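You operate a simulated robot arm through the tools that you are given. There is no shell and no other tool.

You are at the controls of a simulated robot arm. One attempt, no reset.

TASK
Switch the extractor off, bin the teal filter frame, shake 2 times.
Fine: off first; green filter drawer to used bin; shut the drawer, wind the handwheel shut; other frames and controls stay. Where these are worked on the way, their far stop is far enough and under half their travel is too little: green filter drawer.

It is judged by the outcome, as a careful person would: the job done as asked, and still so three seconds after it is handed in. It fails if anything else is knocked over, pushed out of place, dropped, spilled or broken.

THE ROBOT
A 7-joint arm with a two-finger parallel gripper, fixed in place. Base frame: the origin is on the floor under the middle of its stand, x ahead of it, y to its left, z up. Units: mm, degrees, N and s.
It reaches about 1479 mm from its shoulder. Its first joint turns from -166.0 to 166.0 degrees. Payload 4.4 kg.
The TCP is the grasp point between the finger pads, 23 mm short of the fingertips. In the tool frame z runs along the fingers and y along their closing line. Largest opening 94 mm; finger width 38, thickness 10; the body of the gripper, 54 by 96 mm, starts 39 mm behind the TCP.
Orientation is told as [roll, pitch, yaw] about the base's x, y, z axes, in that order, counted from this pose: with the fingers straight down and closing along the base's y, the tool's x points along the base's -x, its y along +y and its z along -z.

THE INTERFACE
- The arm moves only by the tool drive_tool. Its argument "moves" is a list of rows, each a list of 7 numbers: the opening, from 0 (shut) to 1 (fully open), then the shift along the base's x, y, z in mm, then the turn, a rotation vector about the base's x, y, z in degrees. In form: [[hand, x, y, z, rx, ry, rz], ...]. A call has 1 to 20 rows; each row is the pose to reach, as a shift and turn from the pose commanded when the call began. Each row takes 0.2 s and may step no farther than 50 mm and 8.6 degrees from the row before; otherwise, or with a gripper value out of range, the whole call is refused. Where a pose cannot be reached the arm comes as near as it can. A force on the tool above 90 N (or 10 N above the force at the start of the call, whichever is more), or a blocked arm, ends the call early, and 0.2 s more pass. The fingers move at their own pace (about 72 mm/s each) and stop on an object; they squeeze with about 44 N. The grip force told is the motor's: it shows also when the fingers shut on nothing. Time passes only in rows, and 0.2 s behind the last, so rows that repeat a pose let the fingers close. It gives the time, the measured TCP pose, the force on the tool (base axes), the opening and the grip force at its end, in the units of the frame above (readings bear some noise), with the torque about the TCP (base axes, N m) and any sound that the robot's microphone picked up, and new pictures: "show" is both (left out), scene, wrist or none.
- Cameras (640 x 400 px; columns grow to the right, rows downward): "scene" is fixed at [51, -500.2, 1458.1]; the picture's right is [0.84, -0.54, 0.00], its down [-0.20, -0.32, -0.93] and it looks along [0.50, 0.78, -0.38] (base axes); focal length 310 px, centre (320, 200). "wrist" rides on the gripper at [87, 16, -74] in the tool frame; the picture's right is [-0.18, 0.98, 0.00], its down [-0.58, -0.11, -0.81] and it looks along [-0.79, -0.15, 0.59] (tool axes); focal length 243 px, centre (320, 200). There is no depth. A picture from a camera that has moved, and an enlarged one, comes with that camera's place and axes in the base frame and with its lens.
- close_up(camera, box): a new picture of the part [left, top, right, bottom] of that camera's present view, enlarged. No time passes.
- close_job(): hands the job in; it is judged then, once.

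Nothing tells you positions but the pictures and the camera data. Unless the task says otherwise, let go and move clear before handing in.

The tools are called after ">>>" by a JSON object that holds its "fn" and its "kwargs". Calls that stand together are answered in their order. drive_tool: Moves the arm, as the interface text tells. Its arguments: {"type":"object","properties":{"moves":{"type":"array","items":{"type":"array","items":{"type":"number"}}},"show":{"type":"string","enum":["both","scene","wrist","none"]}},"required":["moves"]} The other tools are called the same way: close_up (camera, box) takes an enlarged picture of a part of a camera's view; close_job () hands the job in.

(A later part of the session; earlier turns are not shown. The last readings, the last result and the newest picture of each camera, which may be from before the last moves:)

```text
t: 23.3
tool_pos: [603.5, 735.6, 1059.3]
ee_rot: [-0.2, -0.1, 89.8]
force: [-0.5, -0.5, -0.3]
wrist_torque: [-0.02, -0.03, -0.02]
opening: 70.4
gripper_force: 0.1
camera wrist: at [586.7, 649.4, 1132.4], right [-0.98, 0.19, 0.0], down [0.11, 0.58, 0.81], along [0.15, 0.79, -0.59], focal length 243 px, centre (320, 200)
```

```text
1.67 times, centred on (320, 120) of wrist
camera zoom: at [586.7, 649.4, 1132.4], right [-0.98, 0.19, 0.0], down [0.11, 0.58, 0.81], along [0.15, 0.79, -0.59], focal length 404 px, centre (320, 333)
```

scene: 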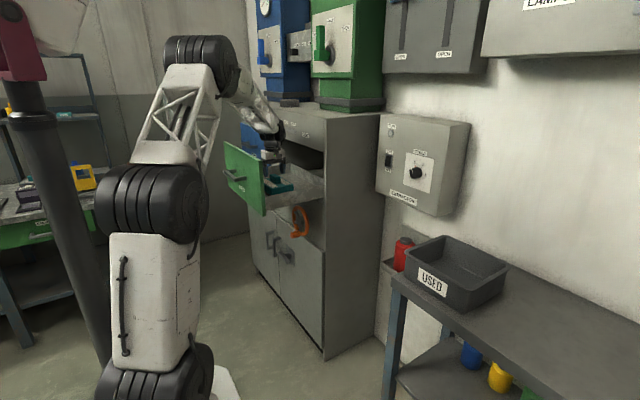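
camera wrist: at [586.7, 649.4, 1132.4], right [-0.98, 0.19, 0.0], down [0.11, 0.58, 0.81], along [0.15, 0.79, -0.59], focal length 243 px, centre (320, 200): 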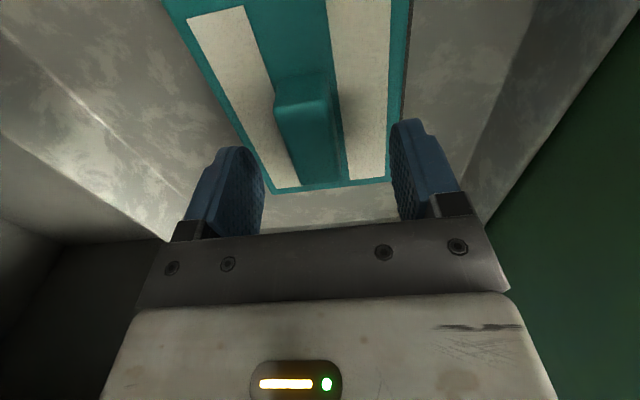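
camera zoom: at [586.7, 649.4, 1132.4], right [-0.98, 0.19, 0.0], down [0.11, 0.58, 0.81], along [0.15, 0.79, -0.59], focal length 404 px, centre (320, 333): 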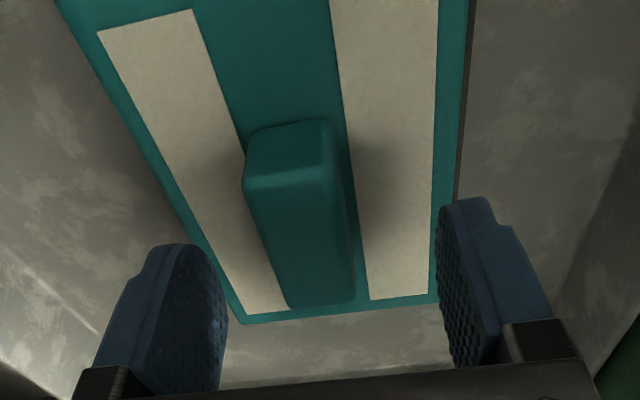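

The block is centred between the fingers. I'll go down the last ~28 mm, keeping the tips above the frame's top, then close.

>>> {"fn": "drive_tool", "kwargs": {"moves": [[0.75, 1, 2, -10, 0, 0, 0], [0.75, 1, 2, -18, 0, 0, 0], [0.75, 1, 2, -24, 0, 0, 0], [0.75, 1, 2, -28, 0, 0, 0], [0.75, 1, 2, -28, 0, 0, 0]]}}

>>> {"fn": "close_up", "kwargs": {"camera": "scene", "box": [250, 140, 340, 210]}}

>>> {"fn": "close_up", "kwargs": {"camera": "wrist", "box": [160, 0, 480, 240]}}

```text
t: 24.5
tool_pos: [603.8, 736.6, 1032.0]
ee_rot: [-0.3, -0.1, 89.7]
force: [0.0, -1.3, 0.5]
wrist_torque: [-0.02, 0.01, 0.03]
opening: 70.6
gripper_force: 0.1
camera wrist: at [587.5, 650.7, 1106.0], right [-0.98, 0.19, -0.01], down [0.11, 0.58, 0.81], along [0.15, 0.79, -0.59], focal length 243 px, centre (320, 200)
```

scene: 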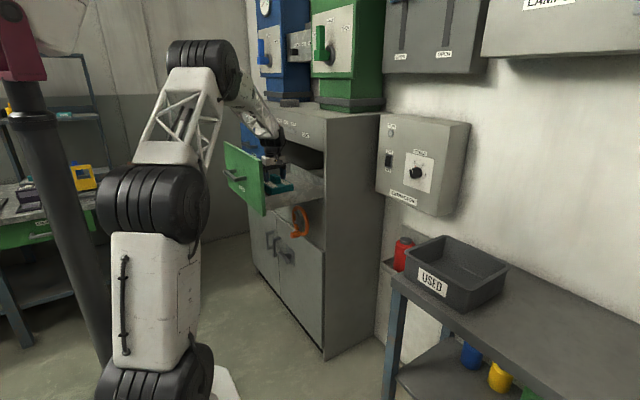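
wrist: 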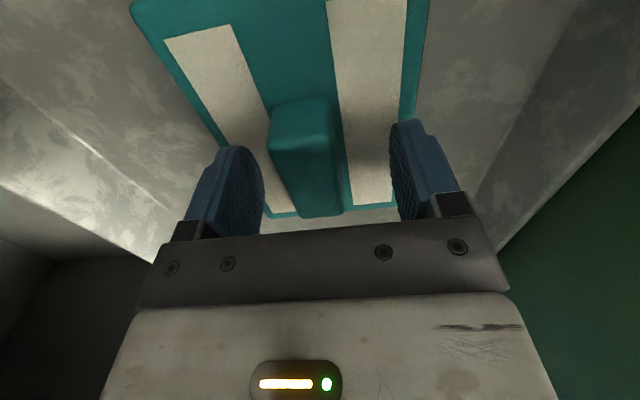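

```text
5.71 times, centred on (295, 175) of scene
camera zoom: at [51.0, -500.2, 1458.1], right [0.84, -0.54, 0.0], down [-0.2, -0.32, -0.93], along [0.5, 0.78, -0.38], focal length 1770 px, centre (463, 343)
```

zoom: 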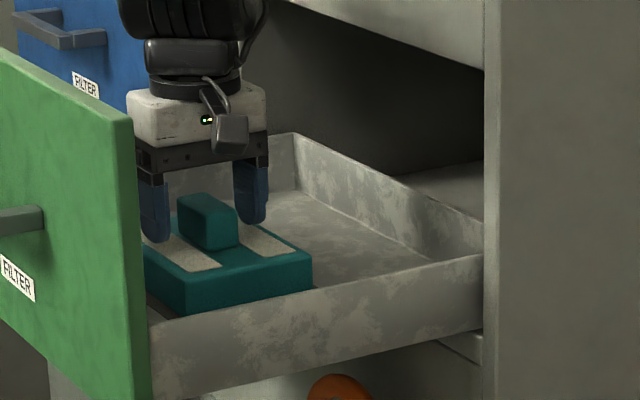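

```text
1.67 times, centred on (320, 120) of wrist
camera zoom: at [587.5, 650.7, 1106.0], right [-0.98, 0.19, -0.01], down [0.11, 0.58, 0.81], along [0.15, 0.79, -0.59], focal length 404 px, centre (320, 333)
```

zoom: 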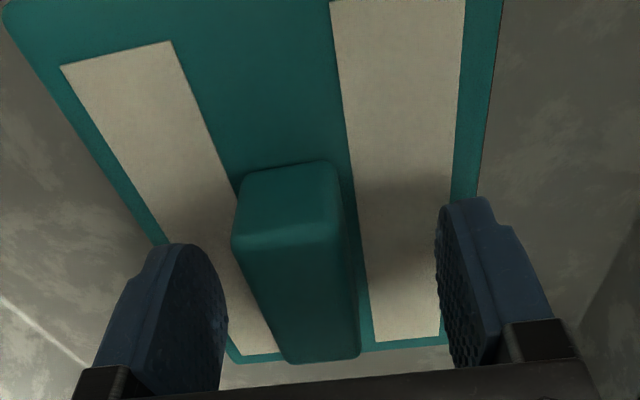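

The tips sit just above the frame surface, on either side of the block. I'll close on it.

>>> {"fn": "drive_tool", "kwargs": {"moves": [[0.3, 0, 0, 0, 0, 0, 0], [0, 0, 0, 0, 0, 0, 0], [0, 0, 0, 0, 0, 0, 0], [0, 0, 0, 0, 0, 0, 0]]}}

>>> {"fn": "close_up", "kwargs": {"camera": "scene", "box": [250, 140, 340, 210]}}

```text
t: 25.5
tool_pos: [604.0, 736.4, 1033.8]
ee_rot: [-0.3, -0.1, 89.8]
force: [-0.1, -0.4, 2.4]
wrist_torque: [0.09, 0.39, -0.01]
opening: 27.6
gripper_force: 44.2
camera wrist: at [587.5, 650.7, 1106.2], right [-0.98, 0.19, -0.01], down [0.11, 0.58, 0.81], along [0.15, 0.79, -0.59], focal length 243 px, centre (320, 200)
```

scene: 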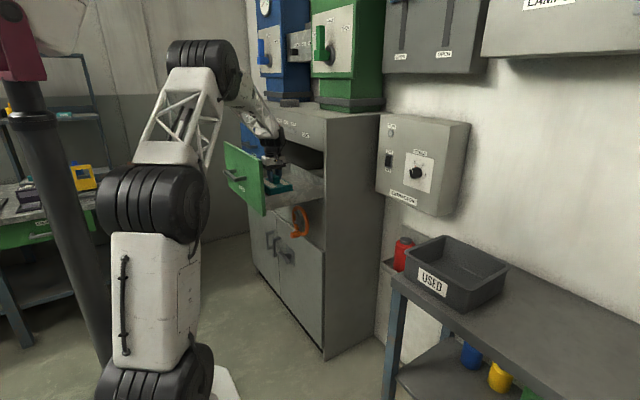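
wrist: 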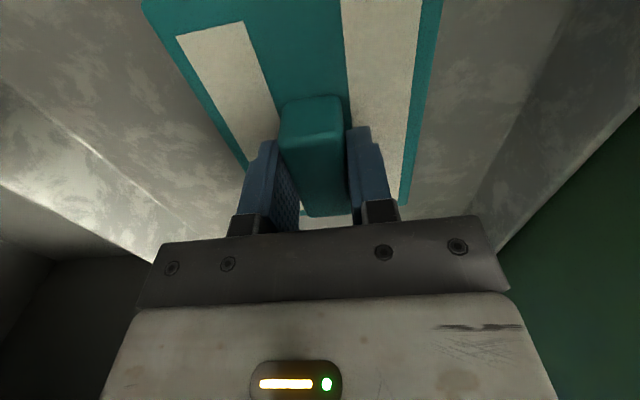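

```text
5.71 times, centred on (295, 175) of scene
camera zoom: at [51.0, -500.2, 1458.1], right [0.84, -0.54, 0.0], down [-0.2, -0.32, -0.93], along [0.5, 0.78, -0.38], focal length 1770 px, centre (463, 343)
```

zoom: 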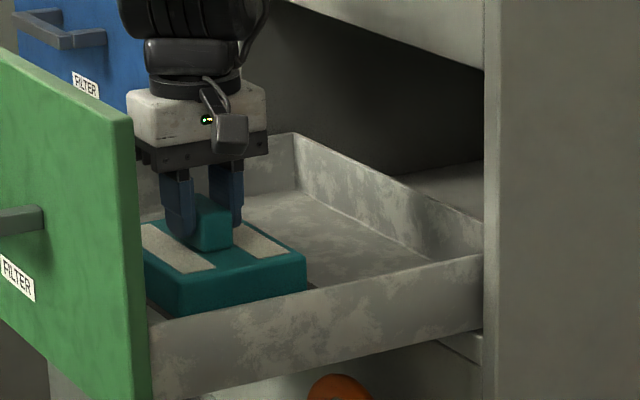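

The block is held firmly (opening 27.6 mm, 44 N). I'll lift straight up, slowly at first.

>>> {"fn": "drive_tool", "kwargs": {"moves": [[0, 0, 0, 8, 0, 0, 0], [0, 0, 0, 20, 0, 0, 0], [0, 0, 0, 40, 0, 0, 0], [0, 0, 0, 65, 0, 0, 0], [0, 0, 0, 95, 0, 0, 0], [0, 0, 0, 125, 0, 0, 0], [0, 0, 0, 155, 0, 0, 0], [0, 0, 0, 185, 0, 0, 0], [0, 0, 0, 205, 0, 0, 0], [0, 0, 0, 210, 0, 0, 0]]}}

>>> {"fn": "close_up", "kwargs": {"camera": "scene", "box": [230, 90, 350, 210]}}

```text
t: 27.7
tool_pos: [606.7, 737.5, 1242.4]
ee_rot: [-0.3, 0.0, 89.8]
force: [0.3, -0.7, -2.5]
wrist_torque: [-0.01, -0.02, 0.0]
opening: 27.6
gripper_force: 44.9
camera wrist: at [589.6, 651.7, 1315.6], right [-0.98, 0.19, 0.0], down [0.11, 0.58, 0.81], along [0.15, 0.79, -0.59], focal length 243 px, centre (320, 200)
```

scene: 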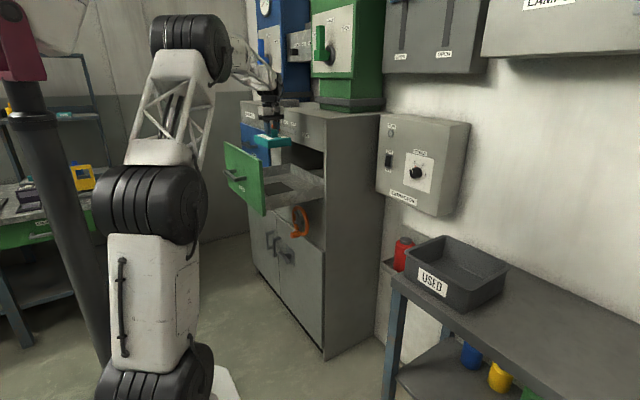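
wrist: 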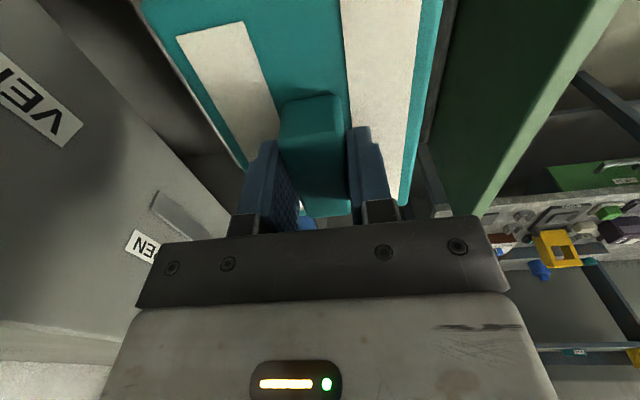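

```text
3.33 times, centred on (290, 150) of scene
camera zoom: at [51.0, -500.2, 1458.1], right [0.84, -0.54, 0.0], down [-0.2, -0.32, -0.93], along [0.5, 0.78, -0.38], focal length 1033 px, centre (420, 367)
```

zoom: 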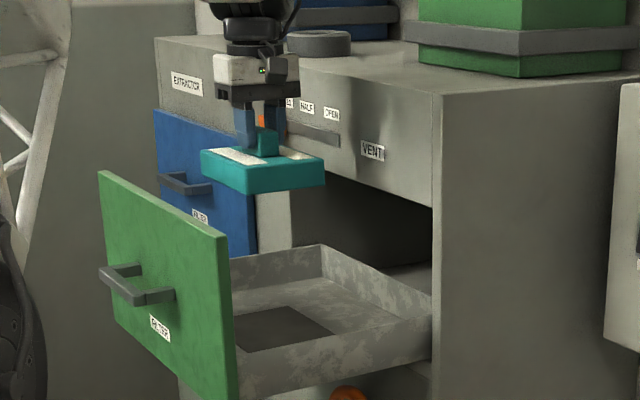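

The frame is lifted clear and steady. I'll carry it towards the bin at a steady height, staying away from the cabinet and the panel.

>>> {"fn": "drive_tool", "kwargs": {"moves": [[0, -3, -30, 0, 0, 0, 0], [0, -6, -65, 0, 0, 0, 0], [0, -8, -105, 0, 0, 0, 0], [0, -10, -145, 0, 0, 0, 0], [0, -10, -185, 0, 0, 0, 0], [0, -8, -225, 0, 0, 0, 0], [0, -5, -265, 0, 0, 0, 0], [0, 0, -305, 0, 0, 0, 0], [0, 12, -345, 0, 0, 0, 0], [0, 28, -385, 0, 0, 0, 0], [0, 48, -422, 0, 0, 0, 0], [0, 70, -458, 0, 0, 0, 0], [0, 92, -494, 0, 0, 0, 0], [0, 115, -530, 0, 0, 0, 0], [0, 138, -566, 0, 0, 0, 0], [0, 160, -602, 0, 0, 0, 0], [0, 175, -635, 0, 0, 0, 0], [0, 180, -650, 0, 0, 0, 0]]}}

>>> {"fn": "close_up", "kwargs": {"camera": "wrist", "box": [160, 0, 480, 240]}}

```text
t: 31.5
tool_pos: [789.2, 86.2, 1242.1]
ee_rot: [-0.2, -0.2, 89.9]
force: [-0.2, 0.0, -2.6]
wrist_torque: [0.0, -0.01, -0.03]
opening: 27.5
gripper_force: 43.8
camera wrist: at [771.2, 0.1, 1315.5], right [-0.98, 0.19, 0.0], down [0.11, 0.58, 0.81], along [0.15, 0.79, -0.59], focal length 243 px, centre (320, 200)
```

scene: 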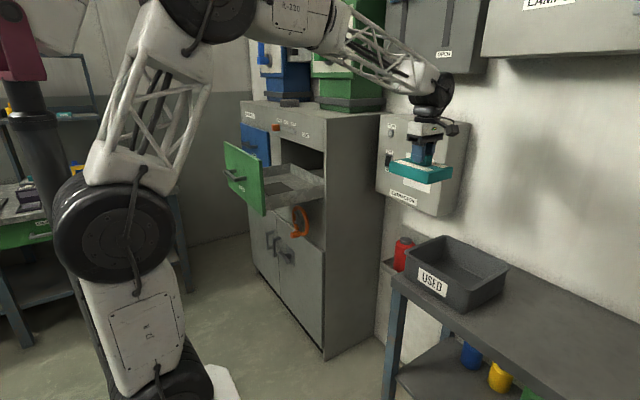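
wrist: 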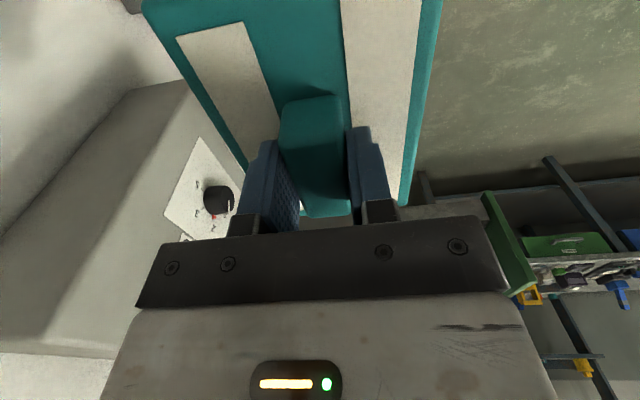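

```text
1.67 times, centred on (320, 120) of wrist
camera zoom: at [771.2, 0.1, 1315.5], right [-0.98, 0.19, 0.0], down [0.11, 0.58, 0.81], along [0.15, 0.79, -0.59], focal length 404 px, centre (320, 333)
```

zoom: 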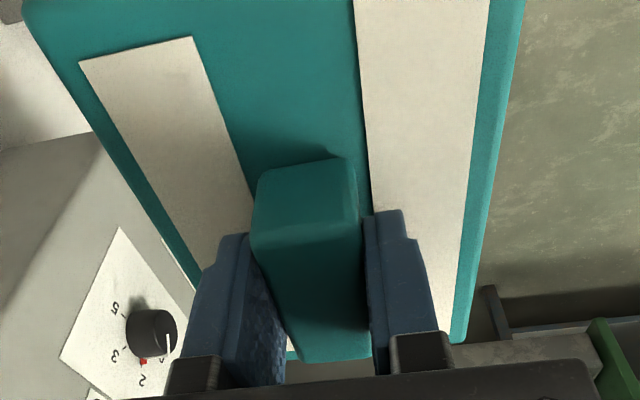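

The frame is held and the knob is clear. I'll re-measure the bin before bringing the frame over it.

>>> {"fn": "close_up", "kwargs": {"camera": "scene", "box": [380, 130, 540, 330]}}

>>> {"fn": "close_up", "kwargs": {"camera": "scene", "box": [395, 225, 515, 320]}}

```text
2.00 times, centred on (460, 230) of scene
camera zoom: at [51.0, -500.2, 1458.1], right [0.84, -0.54, 0.0], down [-0.2, -0.32, -0.93], along [0.5, 0.78, -0.38], focal length 620 px, centre (40, 140)
```

zoom: 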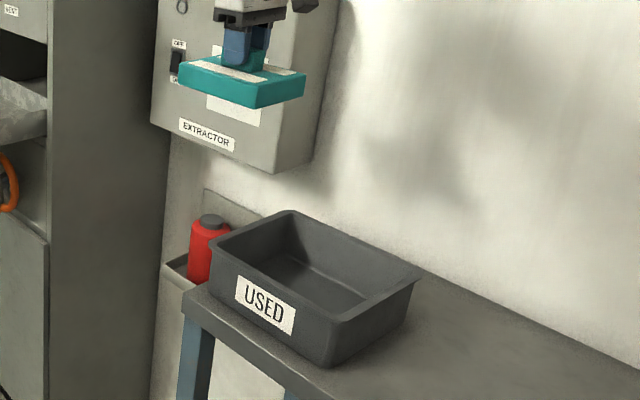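

```text
4.21 times, centred on (455, 272) of scene
camera zoom: at [51.0, -500.2, 1458.1], right [0.84, -0.54, 0.0], down [-0.2, -0.32, -0.93], along [0.5, 0.78, -0.38], focal length 1304 px, centre (-248, -105)
```

zoom: 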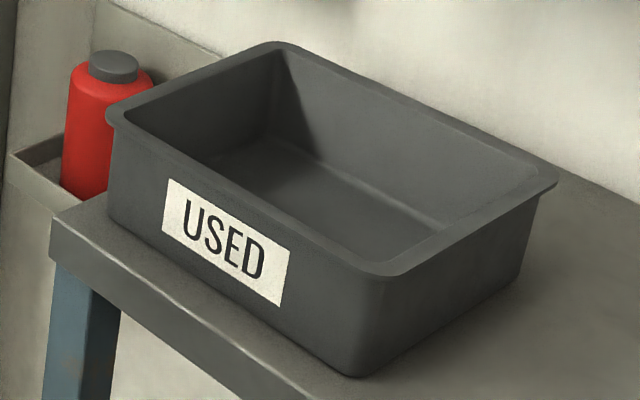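

The bin rim is at about x 740–940, y −160 to 70, z≈929, with its floor near z≈842. I'll centre the frame over it and come down to just above the rim.

>>> {"fn": "drive_tool", "kwargs": {"moves": [[0, 15, -35, 0, 0, 0, 0], [0, 30, -75, 0, 0, 0, 0], [0, 45, -110, -10, 0, 0, 0], [0, 54, -130, -40, 0, 0, 0], [0, 54, -130, -80, 0, 0, 0], [0, 54, -130, -120, 0, 0, 0], [0, 54, -130, -160, 0, 0, 0], [0, 54, -130, -200, 0, 0, 0], [0, 54, -130, -200, 0, 0, 0]]}}

>>> {"fn": "close_up", "kwargs": {"camera": "scene", "box": [390, 190, 530, 320]}}

>>> {"fn": "close_up", "kwargs": {"camera": "wrist", "box": [100, 0, 480, 240]}}

```text
t: 33.5
tool_pos: [838.3, -44.1, 1041.4]
ee_rot: [-0.3, 0.0, 89.8]
force: [-0.5, -0.4, -3.6]
wrist_torque: [-0.02, -0.03, -0.01]
opening: 27.5
gripper_force: 44.5
camera wrist: at [820.4, -130.0, 1115.3], right [-0.98, 0.19, 0.0], down [0.11, 0.58, 0.81], along [0.15, 0.79, -0.59], focal length 243 px, centre (320, 200)
```

scene: 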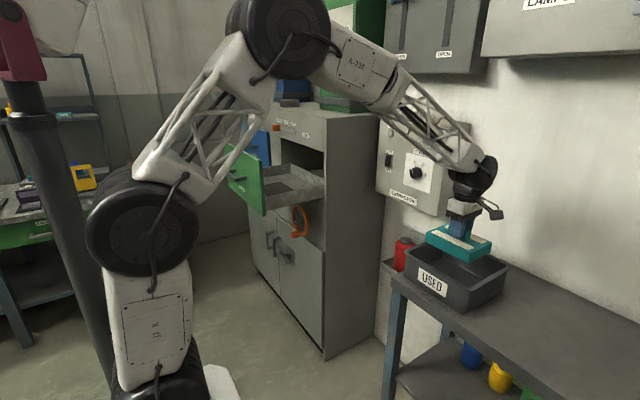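
wrist: 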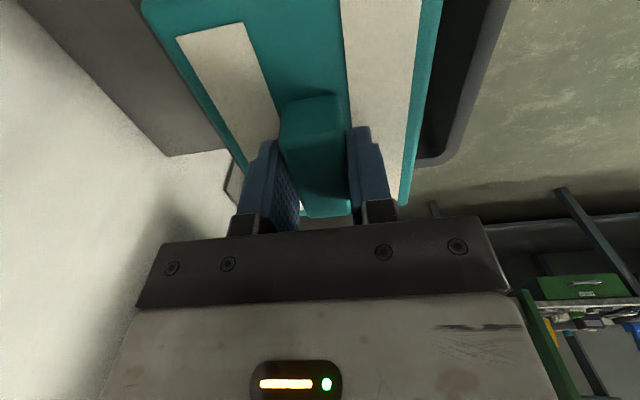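

```text
3.08 times, centred on (460, 255) of scene
camera zoom: at [51.0, -500.2, 1458.1], right [0.84, -0.54, 0.0], down [-0.2, -0.32, -0.93], along [0.5, 0.78, -0.38], focal length 953 px, centre (-111, 31)
```

zoom: 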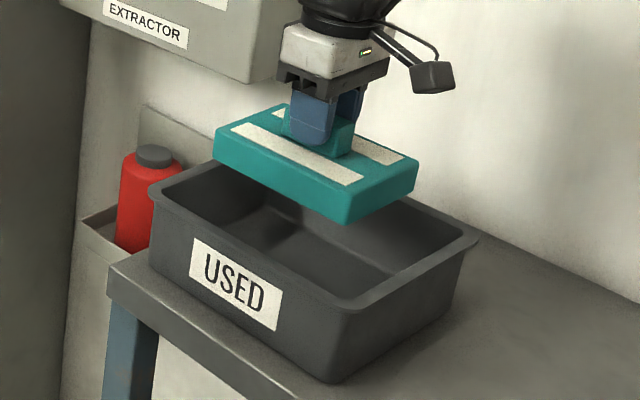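

```text
1.67 times, centred on (290, 120) of wrist
camera zoom: at [820.4, -130.0, 1115.3], right [-0.98, 0.19, 0.0], down [0.11, 0.58, 0.81], along [0.15, 0.79, -0.59], focal length 404 px, centre (370, 333)
```

zoom: 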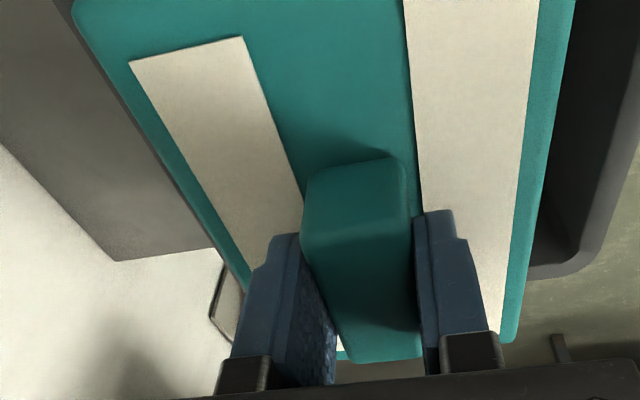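

The frame measures about 138 × 105 mm and is centred over the bin with room on all sides. I'll lower it in, going slowly near the bottom.

>>> {"fn": "drive_tool", "kwargs": {"moves": [[0, 0, 0, -30, 0, 0, 0], [0, 0, 0, -60, 0, 0, 0], [0, 0, 0, -85, 0, 0, 0], [0, 0, 0, -105, 0, 0, 0], [0, 0, 0, -115, 0, 0, 0], [0, 0, 0, -120, 0, 0, 0]]}}

>>> {"fn": "close_up", "kwargs": {"camera": "scene", "box": [390, 190, 530, 320]}}

```text
t: 34.9
tool_pos: [840.3, -43.9, 923.4]
ee_rot: [-0.4, -0.1, 89.8]
force: [-2.5, -2.4, 12.8]
wrist_torque: [0.57, 0.64, 0.09]
opening: 27.9
gripper_force: 44.5
camera wrist: at [824.2, -129.5, 998.0], right [-0.98, 0.19, -0.01], down [0.1, 0.58, 0.81], along [0.16, 0.79, -0.59], focal length 243 px, centre (320, 200)
```

scene: 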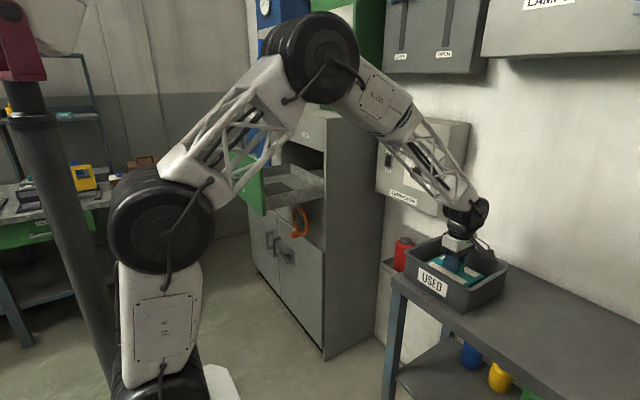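
wrist: 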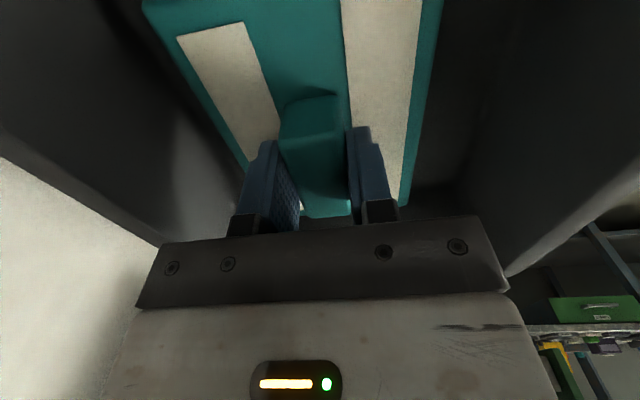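

```text
3.08 times, centred on (460, 255) of scene
camera zoom: at [51.0, -500.2, 1458.1], right [0.84, -0.54, 0.0], down [-0.2, -0.32, -0.93], along [0.5, 0.78, -0.38], focal length 953 px, centre (-111, 31)
```

zoom: 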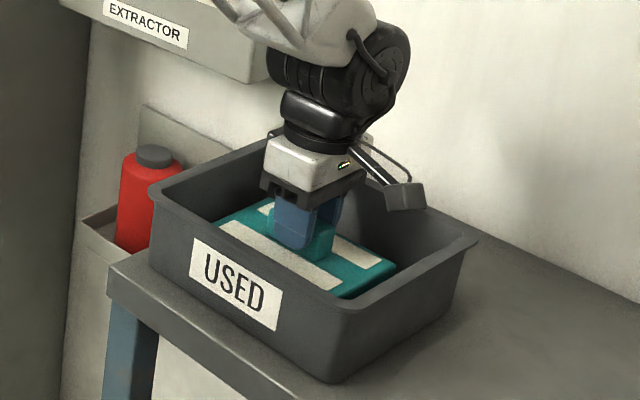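

The upward force shows the frame is resting on the bin floor. I'll open the fingers moderately and rise straight up.

>>> {"fn": "drive_tool", "kwargs": {"moves": [[0.3, 0, 0, 1, 0, 0, 0], [0.6, 0, 0, 2, 0, 0, 0], [0.6, 0, 0, 2, 0, 0, 0], [0.6, 0, 0, 10, 0, 0, 0], [0.6, 0, 0, 30, 0, 0, 0], [0.6, 0, 0, 60, 0, 0, 0], [0.6, 0, 0, 100, 0, 0, 0], [0.6, 0, 0, 145, 0, 0, 0], [0.6, 0, 0, 190, 0, 0, 0]]}}

>>> {"fn": "close_up", "kwargs": {"camera": "scene", "box": [390, 190, 530, 320]}}

```text
t: 36.9
tool_pos: [843.6, -42.2, 1113.4]
ee_rot: [-0.2, -0.1, 89.8]
force: [0.0, 0.8, -0.8]
wrist_torque: [-0.04, -0.01, 0.02]
opening: 56.3
gripper_force: 0.2
camera wrist: at [826.3, -128.1, 1187.9], right [-0.98, 0.19, 0.0], down [0.11, 0.58, 0.81], along [0.15, 0.79, -0.59], focal length 243 px, centre (320, 200)
```

scene: 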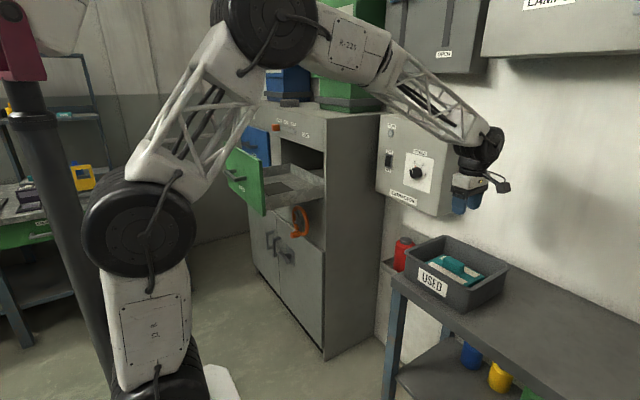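
wrist: 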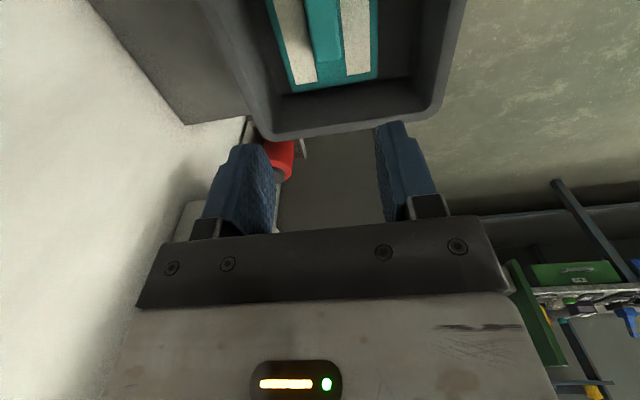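

```text
3.08 times, centred on (460, 255) of scene
camera zoom: at [51.0, -500.2, 1458.1], right [0.84, -0.54, 0.0], down [-0.2, -0.32, -0.93], along [0.5, 0.78, -0.38], focal length 953 px, centre (-111, 31)
```

zoom: 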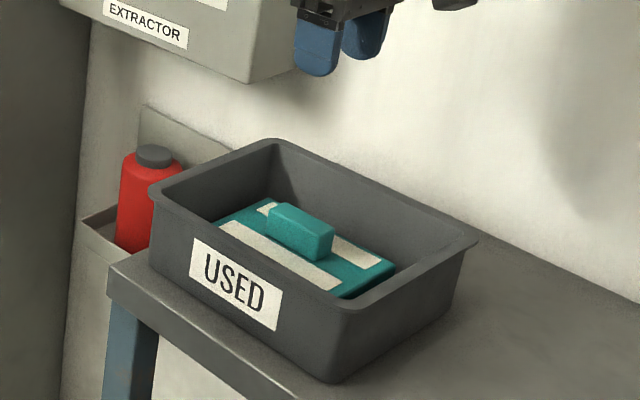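

The teal frame is lying flat in the USED bin. Next I'll swing back with closed fingers to push the drawer shut, using the flat panel area to the right of the handle.

>>> {"fn": "drive_tool", "kwargs": {"moves": [[0.3, -30, 5, 20, 0, 0, 0], [0, -70, 15, 40, 3.26, -2.28, -5.52], [0, -112, 30, 45, 6.52, -4.57, -11.03], [0, -152, 50, 50, 9.78, -6.85, -16.55], [0, -190, 75, 50, 13.03, -9.13, -22.07], [0, -225, 105, 50, 16.29, -11.42, -27.58], [0, -258, 138, 50, 19.55, -13.7, -33.1], [0, -288, 172, 50, 22.81, -15.98, -38.62], [0, -316, 208, 50, 26.07, -18.27, -44.13], [0, -342, 246, 50, 29.33, -20.55, -49.65], [0, -366, 285, 50, 32.58, -22.83, -55.17], [0, -388, 325, 45, 35.84, -25.12, -60.68], [0, -408, 366, 40, 39.1, -27.4, -66.2], [0, -424, 408, 35, 39.1, -27.4, -66.2], [0, -434, 450, 30, 39.1, -27.4, -66.2], [0, -440, 490, 25, 39.1, -27.4, -66.2], [0, -441, 530, 20, 39.1, -27.4, -66.2], [0, -441, 544, 20, 39.1, -27.4, -66.2], [0, -441, 544, 20, 39.1, -27.4, -66.2]]}}

```text
t: 40.9
tool_pos: [400.7, 499.9, 1131.1]
ee_rot: [-0.1, -45.0, 19.7]
force: [0.4, -1.0, 0.2]
wrist_torque: [0.03, 0.02, 0.01]
opening: 0.0
gripper_force: 42.6
camera wrist: at [287.7, 477.8, 1121.9], right [-0.21, 0.97, 0.13], down [-0.11, -0.15, 0.98], along [0.97, 0.19, 0.14], focal length 243 px, centre (320, 200)
```

scene: 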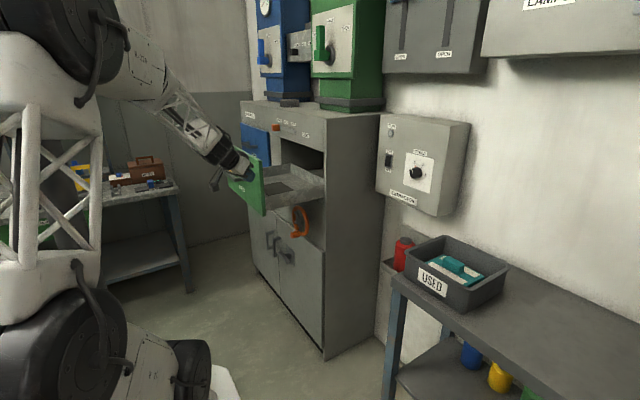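
wrist: 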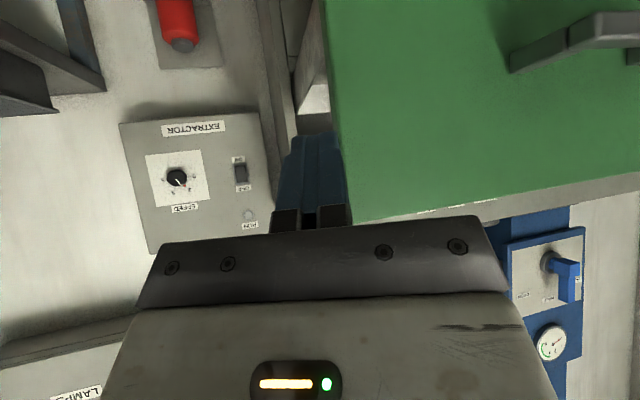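

The open drawer front is at x≈466, with its right edge at y≈535. I'll line up at y≈605, clear of the handle, and start pushing.

>>> {"fn": "drive_tool", "kwargs": {"moves": [[0, 0, 40, -25, 0, 0, 0], [0, 0, 80, -55, 0, 0, 0], [0, 0, 105, -83, 0, 0, 0], [0, 20, 105, -83, 0, 0, 0], [0, 32, 105, -83, 0, 0, 0], [0, 42, 105, -83, 0, 0, 0], [0, 52, 105, -83, 0, 0, 0]]}}

>>> {"fn": "close_up", "kwargs": {"camera": "scene", "box": [210, 110, 340, 230]}}

```text
t: 42.5
tool_pos: [451.4, 607.3, 1050.0]
ee_rot: [-0.3, -44.9, 19.9]
force: [-3.2, -3.3, -0.4]
wrist_torque: [-0.02, 0.03, -0.05]
opening: 0.0
gripper_force: 42.6
camera wrist: at [338.5, 584.0, 1039.7], right [-0.21, 0.97, 0.13], down [-0.11, -0.15, 0.98], along [0.97, 0.19, 0.14], focal length 243 px, centre (320, 200)
```

scene: 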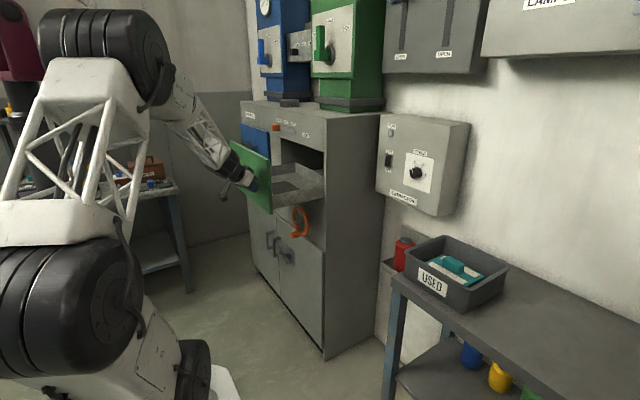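
wrist: 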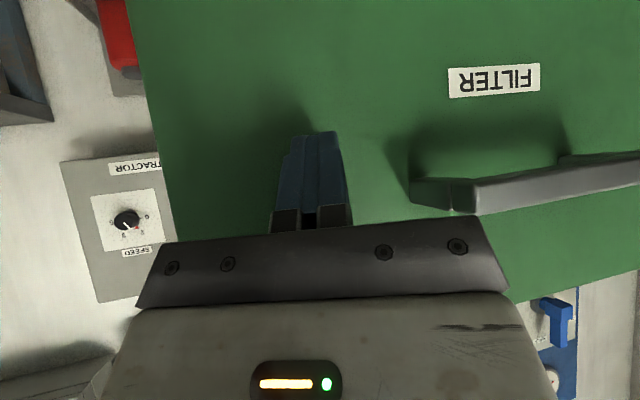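

```text
3.33 times, centred on (275, 170) of scene
camera zoom: at [51.0, -500.2, 1458.1], right [0.84, -0.54, 0.0], down [-0.2, -0.32, -0.93], along [0.5, 0.78, -0.38], focal length 1033 px, centre (470, 300)
```

zoom: 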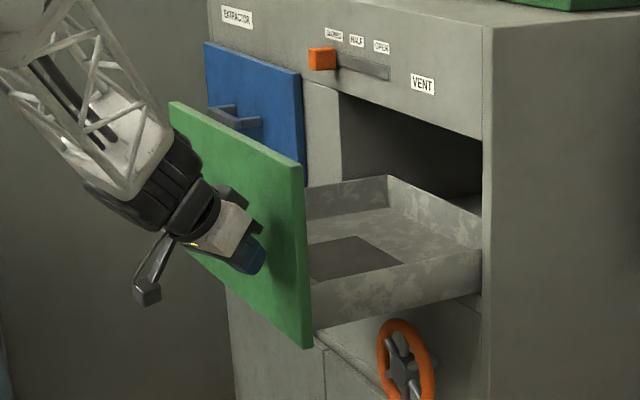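

The drawer is moving in. I'll keep pushing steadily.

>>> {"fn": "drive_tool", "kwargs": {"moves": [[0, 20, 0, 0, 0, 0, 0], [0, 45, 0, 0, 0, 0, 0], [0, 70, 0, 0, 0, 0, 0], [0, 95, 0, 0, 0, 0, 0], [0, 120, 0, 0, 0, 0, 0], [0, 145, 0, 0, 0, 0, 0], [0, 170, 0, 0, 0, 0, 0], [0, 190, 0, 0, 0, 0, 0], [0, 210, 0, 0, 0, 0, 0], [0, 225, 0, 0, 0, 0, 0], [0, 235, 0, 0, 0, 0, 0], [0, 240, 0, 0, 0, 0, 0]]}}

>>> {"fn": "close_up", "kwargs": {"camera": "scene", "box": [230, 90, 350, 210]}}

```text
t: 45.1
tool_pos: [691.1, 605.2, 1047.9]
ee_rot: [-0.1, -45.0, 19.7]
force: [0.2, 0.5, 0.0]
wrist_torque: [0.03, 0.02, -0.02]
opening: 0.1
gripper_force: 42.8
camera wrist: at [578.4, 583.7, 1038.9], right [-0.21, 0.97, 0.13], down [-0.11, -0.15, 0.98], along [0.97, 0.19, 0.14], focal length 243 px, centre (320, 200)
```

scene: 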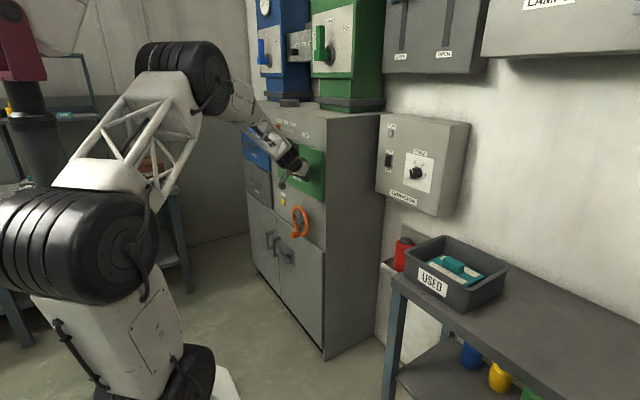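
wrist: 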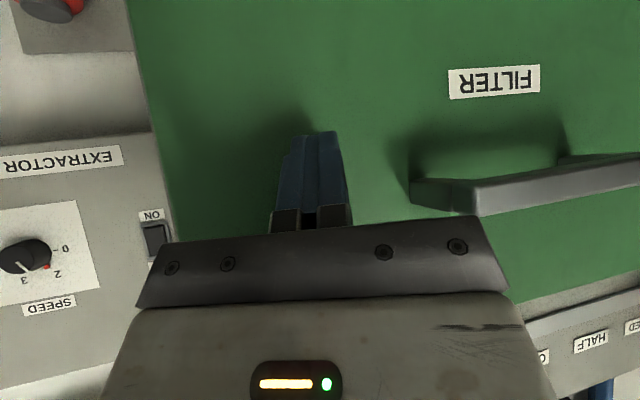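

```text
3.33 times, centred on (290, 150) of scene
camera zoom: at [51.0, -500.2, 1458.1], right [0.84, -0.54, 0.0], down [-0.2, -0.32, -0.93], along [0.5, 0.78, -0.38], focal length 1033 px, centre (420, 367)
```

zoom: 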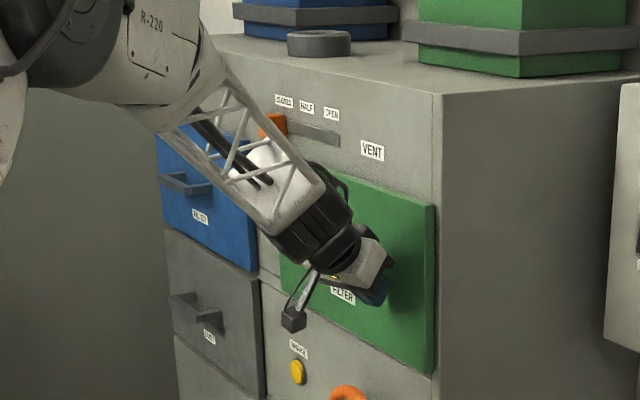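

It's nearly shut. I'll push on slowly until it's firmly seated.

>>> {"fn": "drive_tool", "kwargs": {"moves": [[0, 5, 0, 0, 0, 0, 0], [0, 9, 0, 0, 0, 0, 0], [0, 13, 0, 0, 0, 0, 0], [0, 17, 0, 0, 0, 0, 0], [0, 21, 0, 0, 0, 0, 0], [0, 25, 0, 0, 0, 0, 0], [0, 29, 0, 0, 0, 0, 0], [0, 33, 0, 0, 0, 0, 0]]}}

>>> {"fn": "close_up", "kwargs": {"camera": "scene", "box": [230, 90, 350, 210]}}

```text
t: 45.6
tool_pos: [692.3, 605.9, 1048.1]
ee_rot: [-0.4, -44.9, 20.0]
force: [-49.6, -23.7, 14.6]
wrist_torque: [-0.04, -0.22, -0.64]
opening: 0.0
gripper_force: 42.4
stopped in row 2: the force on the tool passed its limit at 111 N (the readings are from after the stop); the commanded pose is now the measured one
camera wrist: at [579.3, 583.7, 1039.3], right [-0.21, 0.97, 0.13], down [-0.11, -0.15, 0.98], along [0.97, 0.19, 0.14], focal length 243 px, centre (320, 200)
```

scene: 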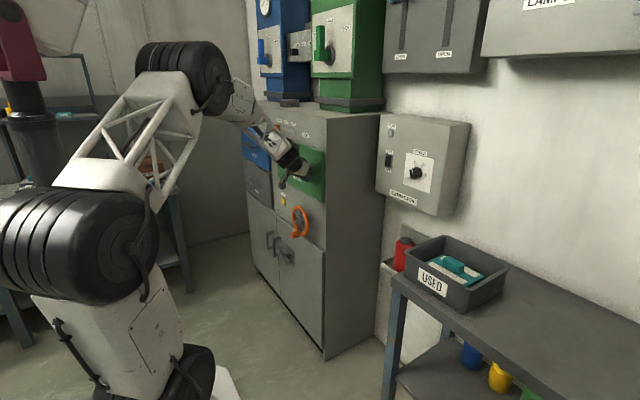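
wrist: 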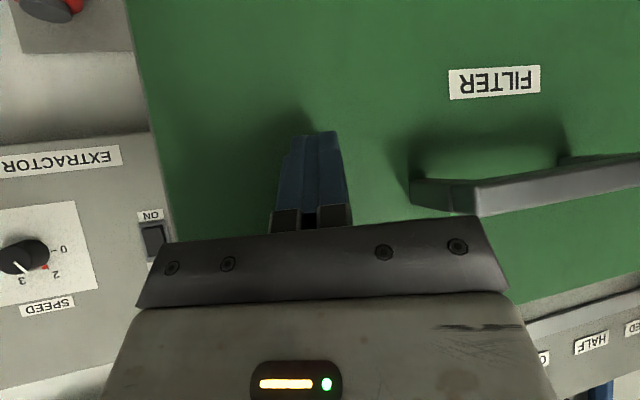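

```text
3.33 times, centred on (290, 150) of scene
camera zoom: at [51.0, -500.2, 1458.1], right [0.84, -0.54, 0.0], down [-0.2, -0.32, -0.93], along [0.5, 0.78, -0.38], focal length 1033 px, centre (420, 367)
```

zoom: 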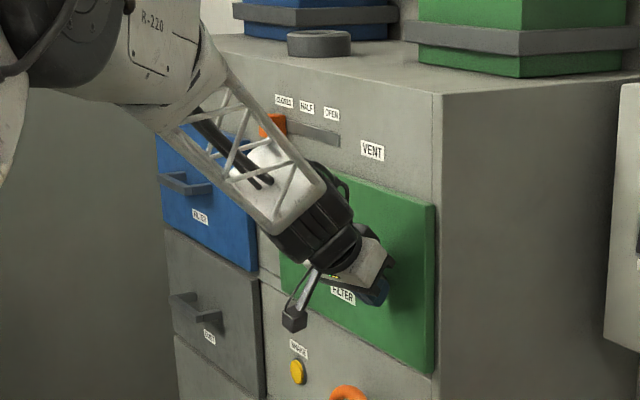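

The drawer is against its stop. I'll back away and compare it with the opening picture, then look at the handwheel and button.

>>> {"fn": "drive_tool", "kwargs": {"moves": [[0, -20, 0, 0, 0, 0, 0], [0, -60, -8, -5, 0, 0, 3], [0, -100, -25, -20, 0, 0, 8], [0, -140, -45, -40, 0, 0, 13], [0, -180, -65, -60, 0, 0, 18], [0, -220, -85, -80, 0, 0, 22], [0, -250, -105, -95, 0, 0, 25], [0, -262, -120, -100, 0, 0, 25], [0, -262, -120, -100, 0, 0, 25]]}}

>>> {"fn": "close_up", "kwargs": {"camera": "scene", "box": [230, 90, 390, 190]}}

>>> {"fn": "close_up", "kwargs": {"camera": "scene", "box": [265, 180, 335, 250]}}

>>> {"fn": "close_up", "kwargs": {"camera": "wrist", "box": [200, 0, 520, 200]}}

```text
t: 47.6
tool_pos: [430.6, 486.4, 949.4]
ee_rot: [-0.2, -44.9, 44.9]
force: [0.1, 0.0, 0.0]
wrist_torque: [0.02, 0.0, 0.0]
opening: 0.1
gripper_force: 42.5
camera wrist: at [338.0, 418.4, 940.3], right [-0.6, 0.79, 0.13], down [-0.04, -0.19, 0.98], along [0.8, 0.58, 0.14], focal length 243 px, centre (320, 200)
```

scene: 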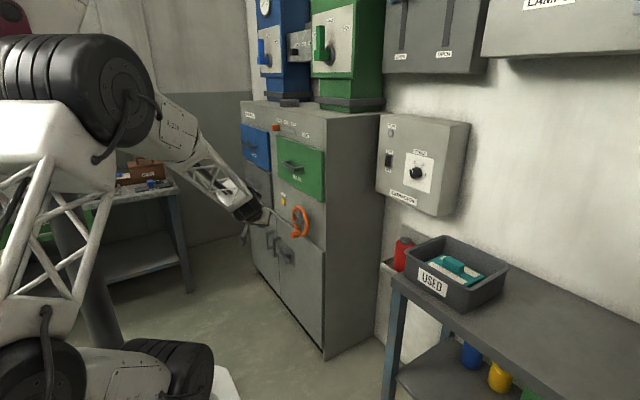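
wrist: 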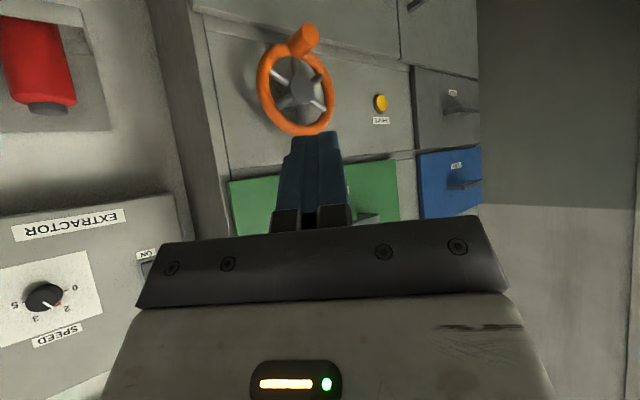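

```text
4.00 times, centred on (310, 140) of scene
camera zoom: at [51.0, -500.2, 1458.1], right [0.84, -0.54, 0.0], down [-0.2, -0.32, -0.93], along [0.5, 0.78, -0.38], focal length 1239 px, centre (360, 440)
```

zoom: 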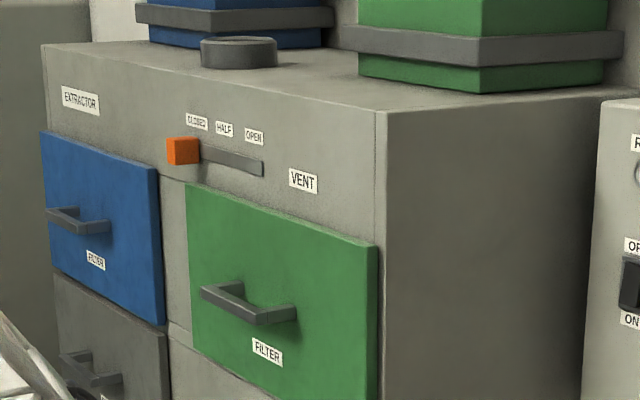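

```text
5.71 times, centred on (300, 215) of scene
camera zoom: at [51.0, -500.2, 1458.1], right [0.84, -0.54, 0.0], down [-0.2, -0.32, -0.93], along [0.5, 0.78, -0.38], focal length 1770 px, centre (434, 114)
```

zoom: 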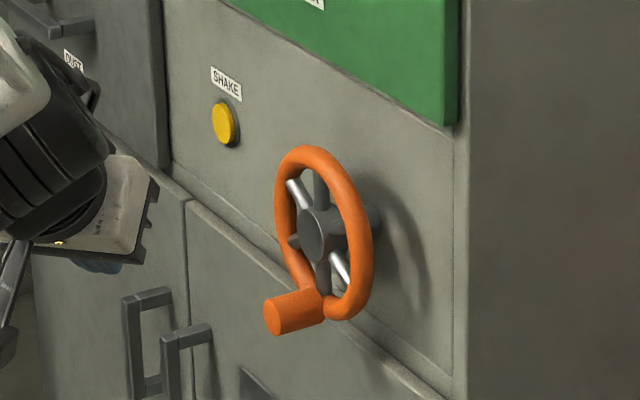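

```text
2.00 times, centred on (360, 100) of wrist
camera zoom: at [338.0, 418.4, 940.3], right [-0.6, 0.79, 0.13], down [-0.04, -0.19, 0.98], along [0.8, 0.58, 0.14], focal length 485 px, centre (240, 400)
```

zoom: 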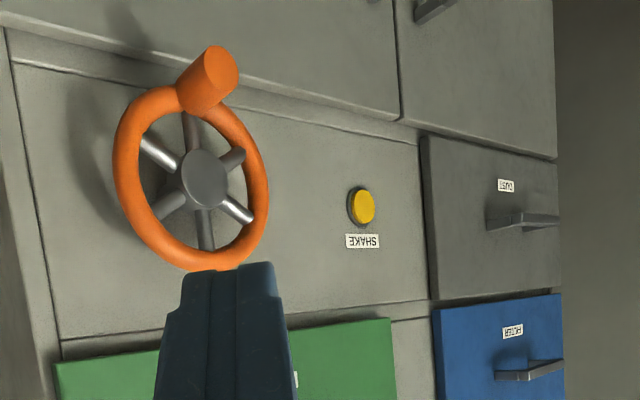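

The drawer front is exactly where it was before. The handwheel's centre is near (685, 663, 813), radius ≈65 mm, and its crank knob hangs at the bottom around (640–675, 659, 749). I'll point the gripper along +x in front of that knob.

>>> {"fn": "drive_tool", "kwargs": {"moves": [[0.3, 15, 20, -20, 2.2, -5.3, -5.3], [0.6, 35, 42, -45, 4.4, -10.65, -10.65], [0.7, 55, 65, -70, 6.6, -16, -16], [0.7, 75, 88, -95, 8.8, -21.3, -21.3], [0.7, 95, 110, -120, 11, -26.6, -26.6], [0.7, 115, 132, -145, 13.2, -31.95, -31.95], [0.7, 135, 153, -168, 15.4, -37.3, -37.3], [0.7, 155, 175, -188, 17.65, -42.6, -42.6], [0.7, 155, 175, -188, 17.65, -42.6, -42.6]]}}

>>> {"fn": "close_up", "kwargs": {"camera": "scene", "box": [250, 180, 350, 260]}}

```text
t: 49.6
tool_pos: [584.5, 664.1, 760.7]
ee_rot: [23.9, -89.9, -24.3]
force: [-0.5, -0.8, 0.2]
wrist_torque: [-0.01, -0.08, 0.03]
opening: 65.5
gripper_force: 0.1
camera wrist: at [510.0, 681.7, 673.6], right [0.01, 0.98, 0.18], down [-0.81, -0.1, 0.58], along [0.59, -0.15, 0.79], focal length 243 px, centre (320, 200)
```

scene: 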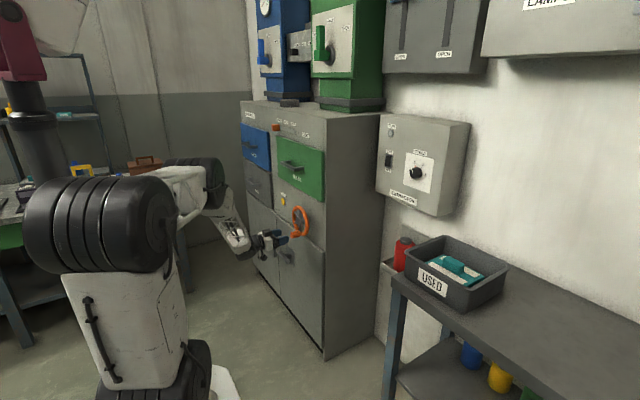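
wrist: 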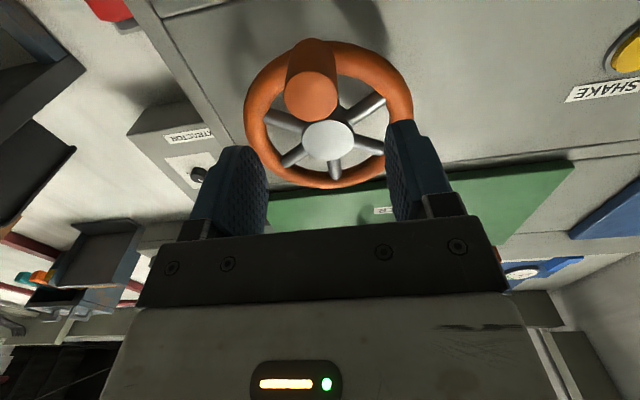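

```text
5.00 times, centred on (300, 220) of scene
camera zoom: at [51.0, -500.2, 1458.1], right [0.84, -0.54, 0.0], down [-0.2, -0.32, -0.93], along [0.5, 0.78, -0.38], focal length 1549 px, centre (420, 100)
```

zoom: 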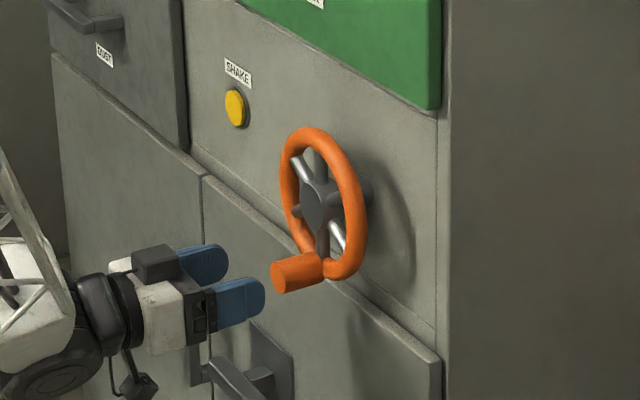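

The knob is straight ahead. I'll drop to its height, advance so the fingers straddle it short of the rim, and close.

>>> {"fn": "drive_tool", "kwargs": {"moves": [[0.7, 0, 3, -14, 0, 0, 0], [0.7, 20, 3, -14, 0, 0, 0], [0.7, 40, 3, -14, 0, 0, 0], [0.7, 56, 3, -14, 0, 0, 0], [0.7, 56, 3, -14, 0, 0, 0]]}}

>>> {"fn": "close_up", "kwargs": {"camera": "scene", "box": [250, 180, 350, 260]}}

>>> {"fn": "close_up", "kwargs": {"camera": "wrist", "box": [180, 0, 500, 240]}}

```text
t: 50.8
tool_pos: [640.8, 664.1, 747.1]
ee_rot: [28.3, -89.8, -28.8]
force: [-0.2, 0.6, 0.2]
wrist_torque: [-0.01, 0.0, -0.02]
opening: 65.9
gripper_force: 0.0
camera wrist: at [566.0, 683.6, 660.7], right [0.01, 0.98, 0.19], down [-0.81, -0.11, 0.58], along [0.59, -0.15, 0.79], focal length 243 px, centre (320, 200)
```

scene: 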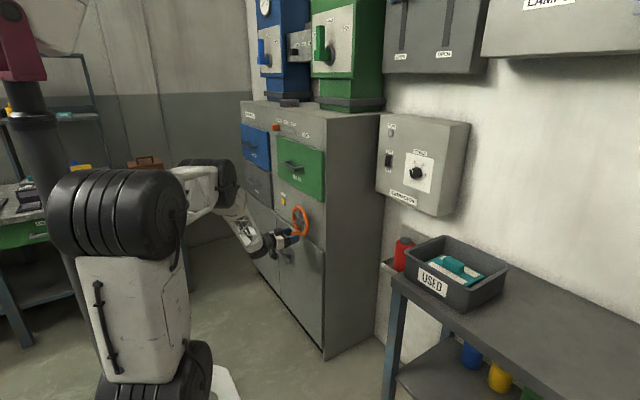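
wrist: 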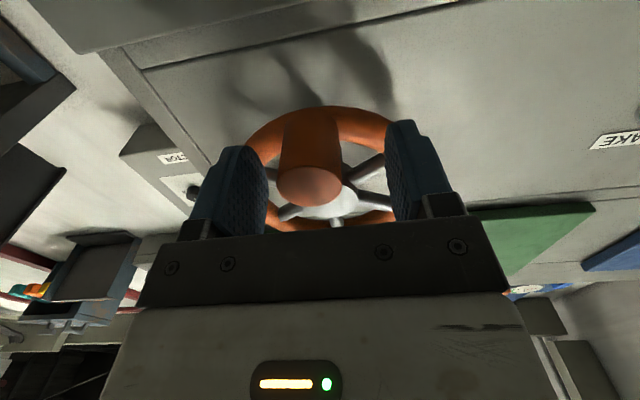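

```text
5.00 times, centred on (300, 220) of scene
camera zoom: at [51.0, -500.2, 1458.1], right [0.84, -0.54, 0.0], down [-0.2, -0.32, -0.93], along [0.5, 0.78, -0.38], focal length 1549 px, centre (420, 100)
```

zoom: 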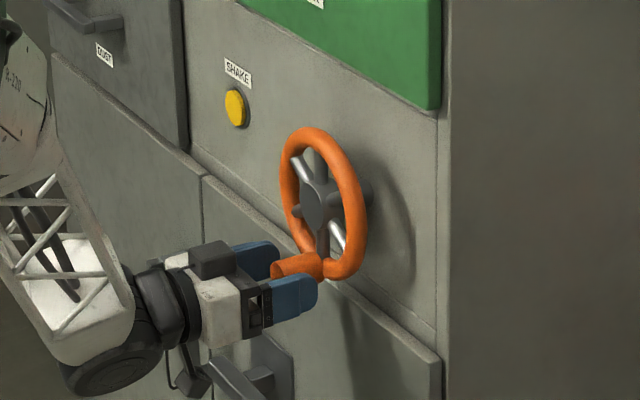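

```text
1.67 times, centred on (340, 120) of wrist
camera zoom: at [566.0, 683.6, 660.7], right [0.01, 0.98, 0.19], down [-0.81, -0.11, 0.58], along [0.59, -0.15, 0.79], focal length 404 px, centre (287, 333)
```

zoom: 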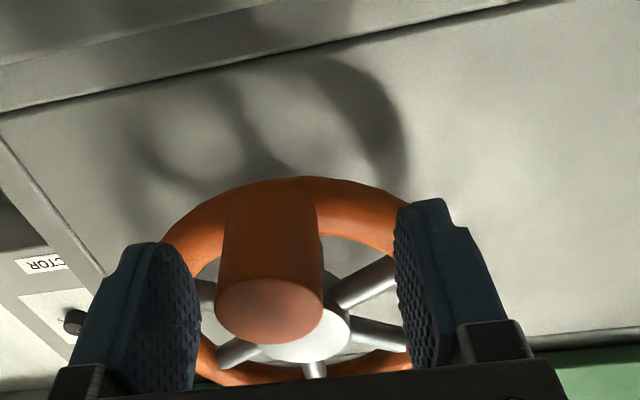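

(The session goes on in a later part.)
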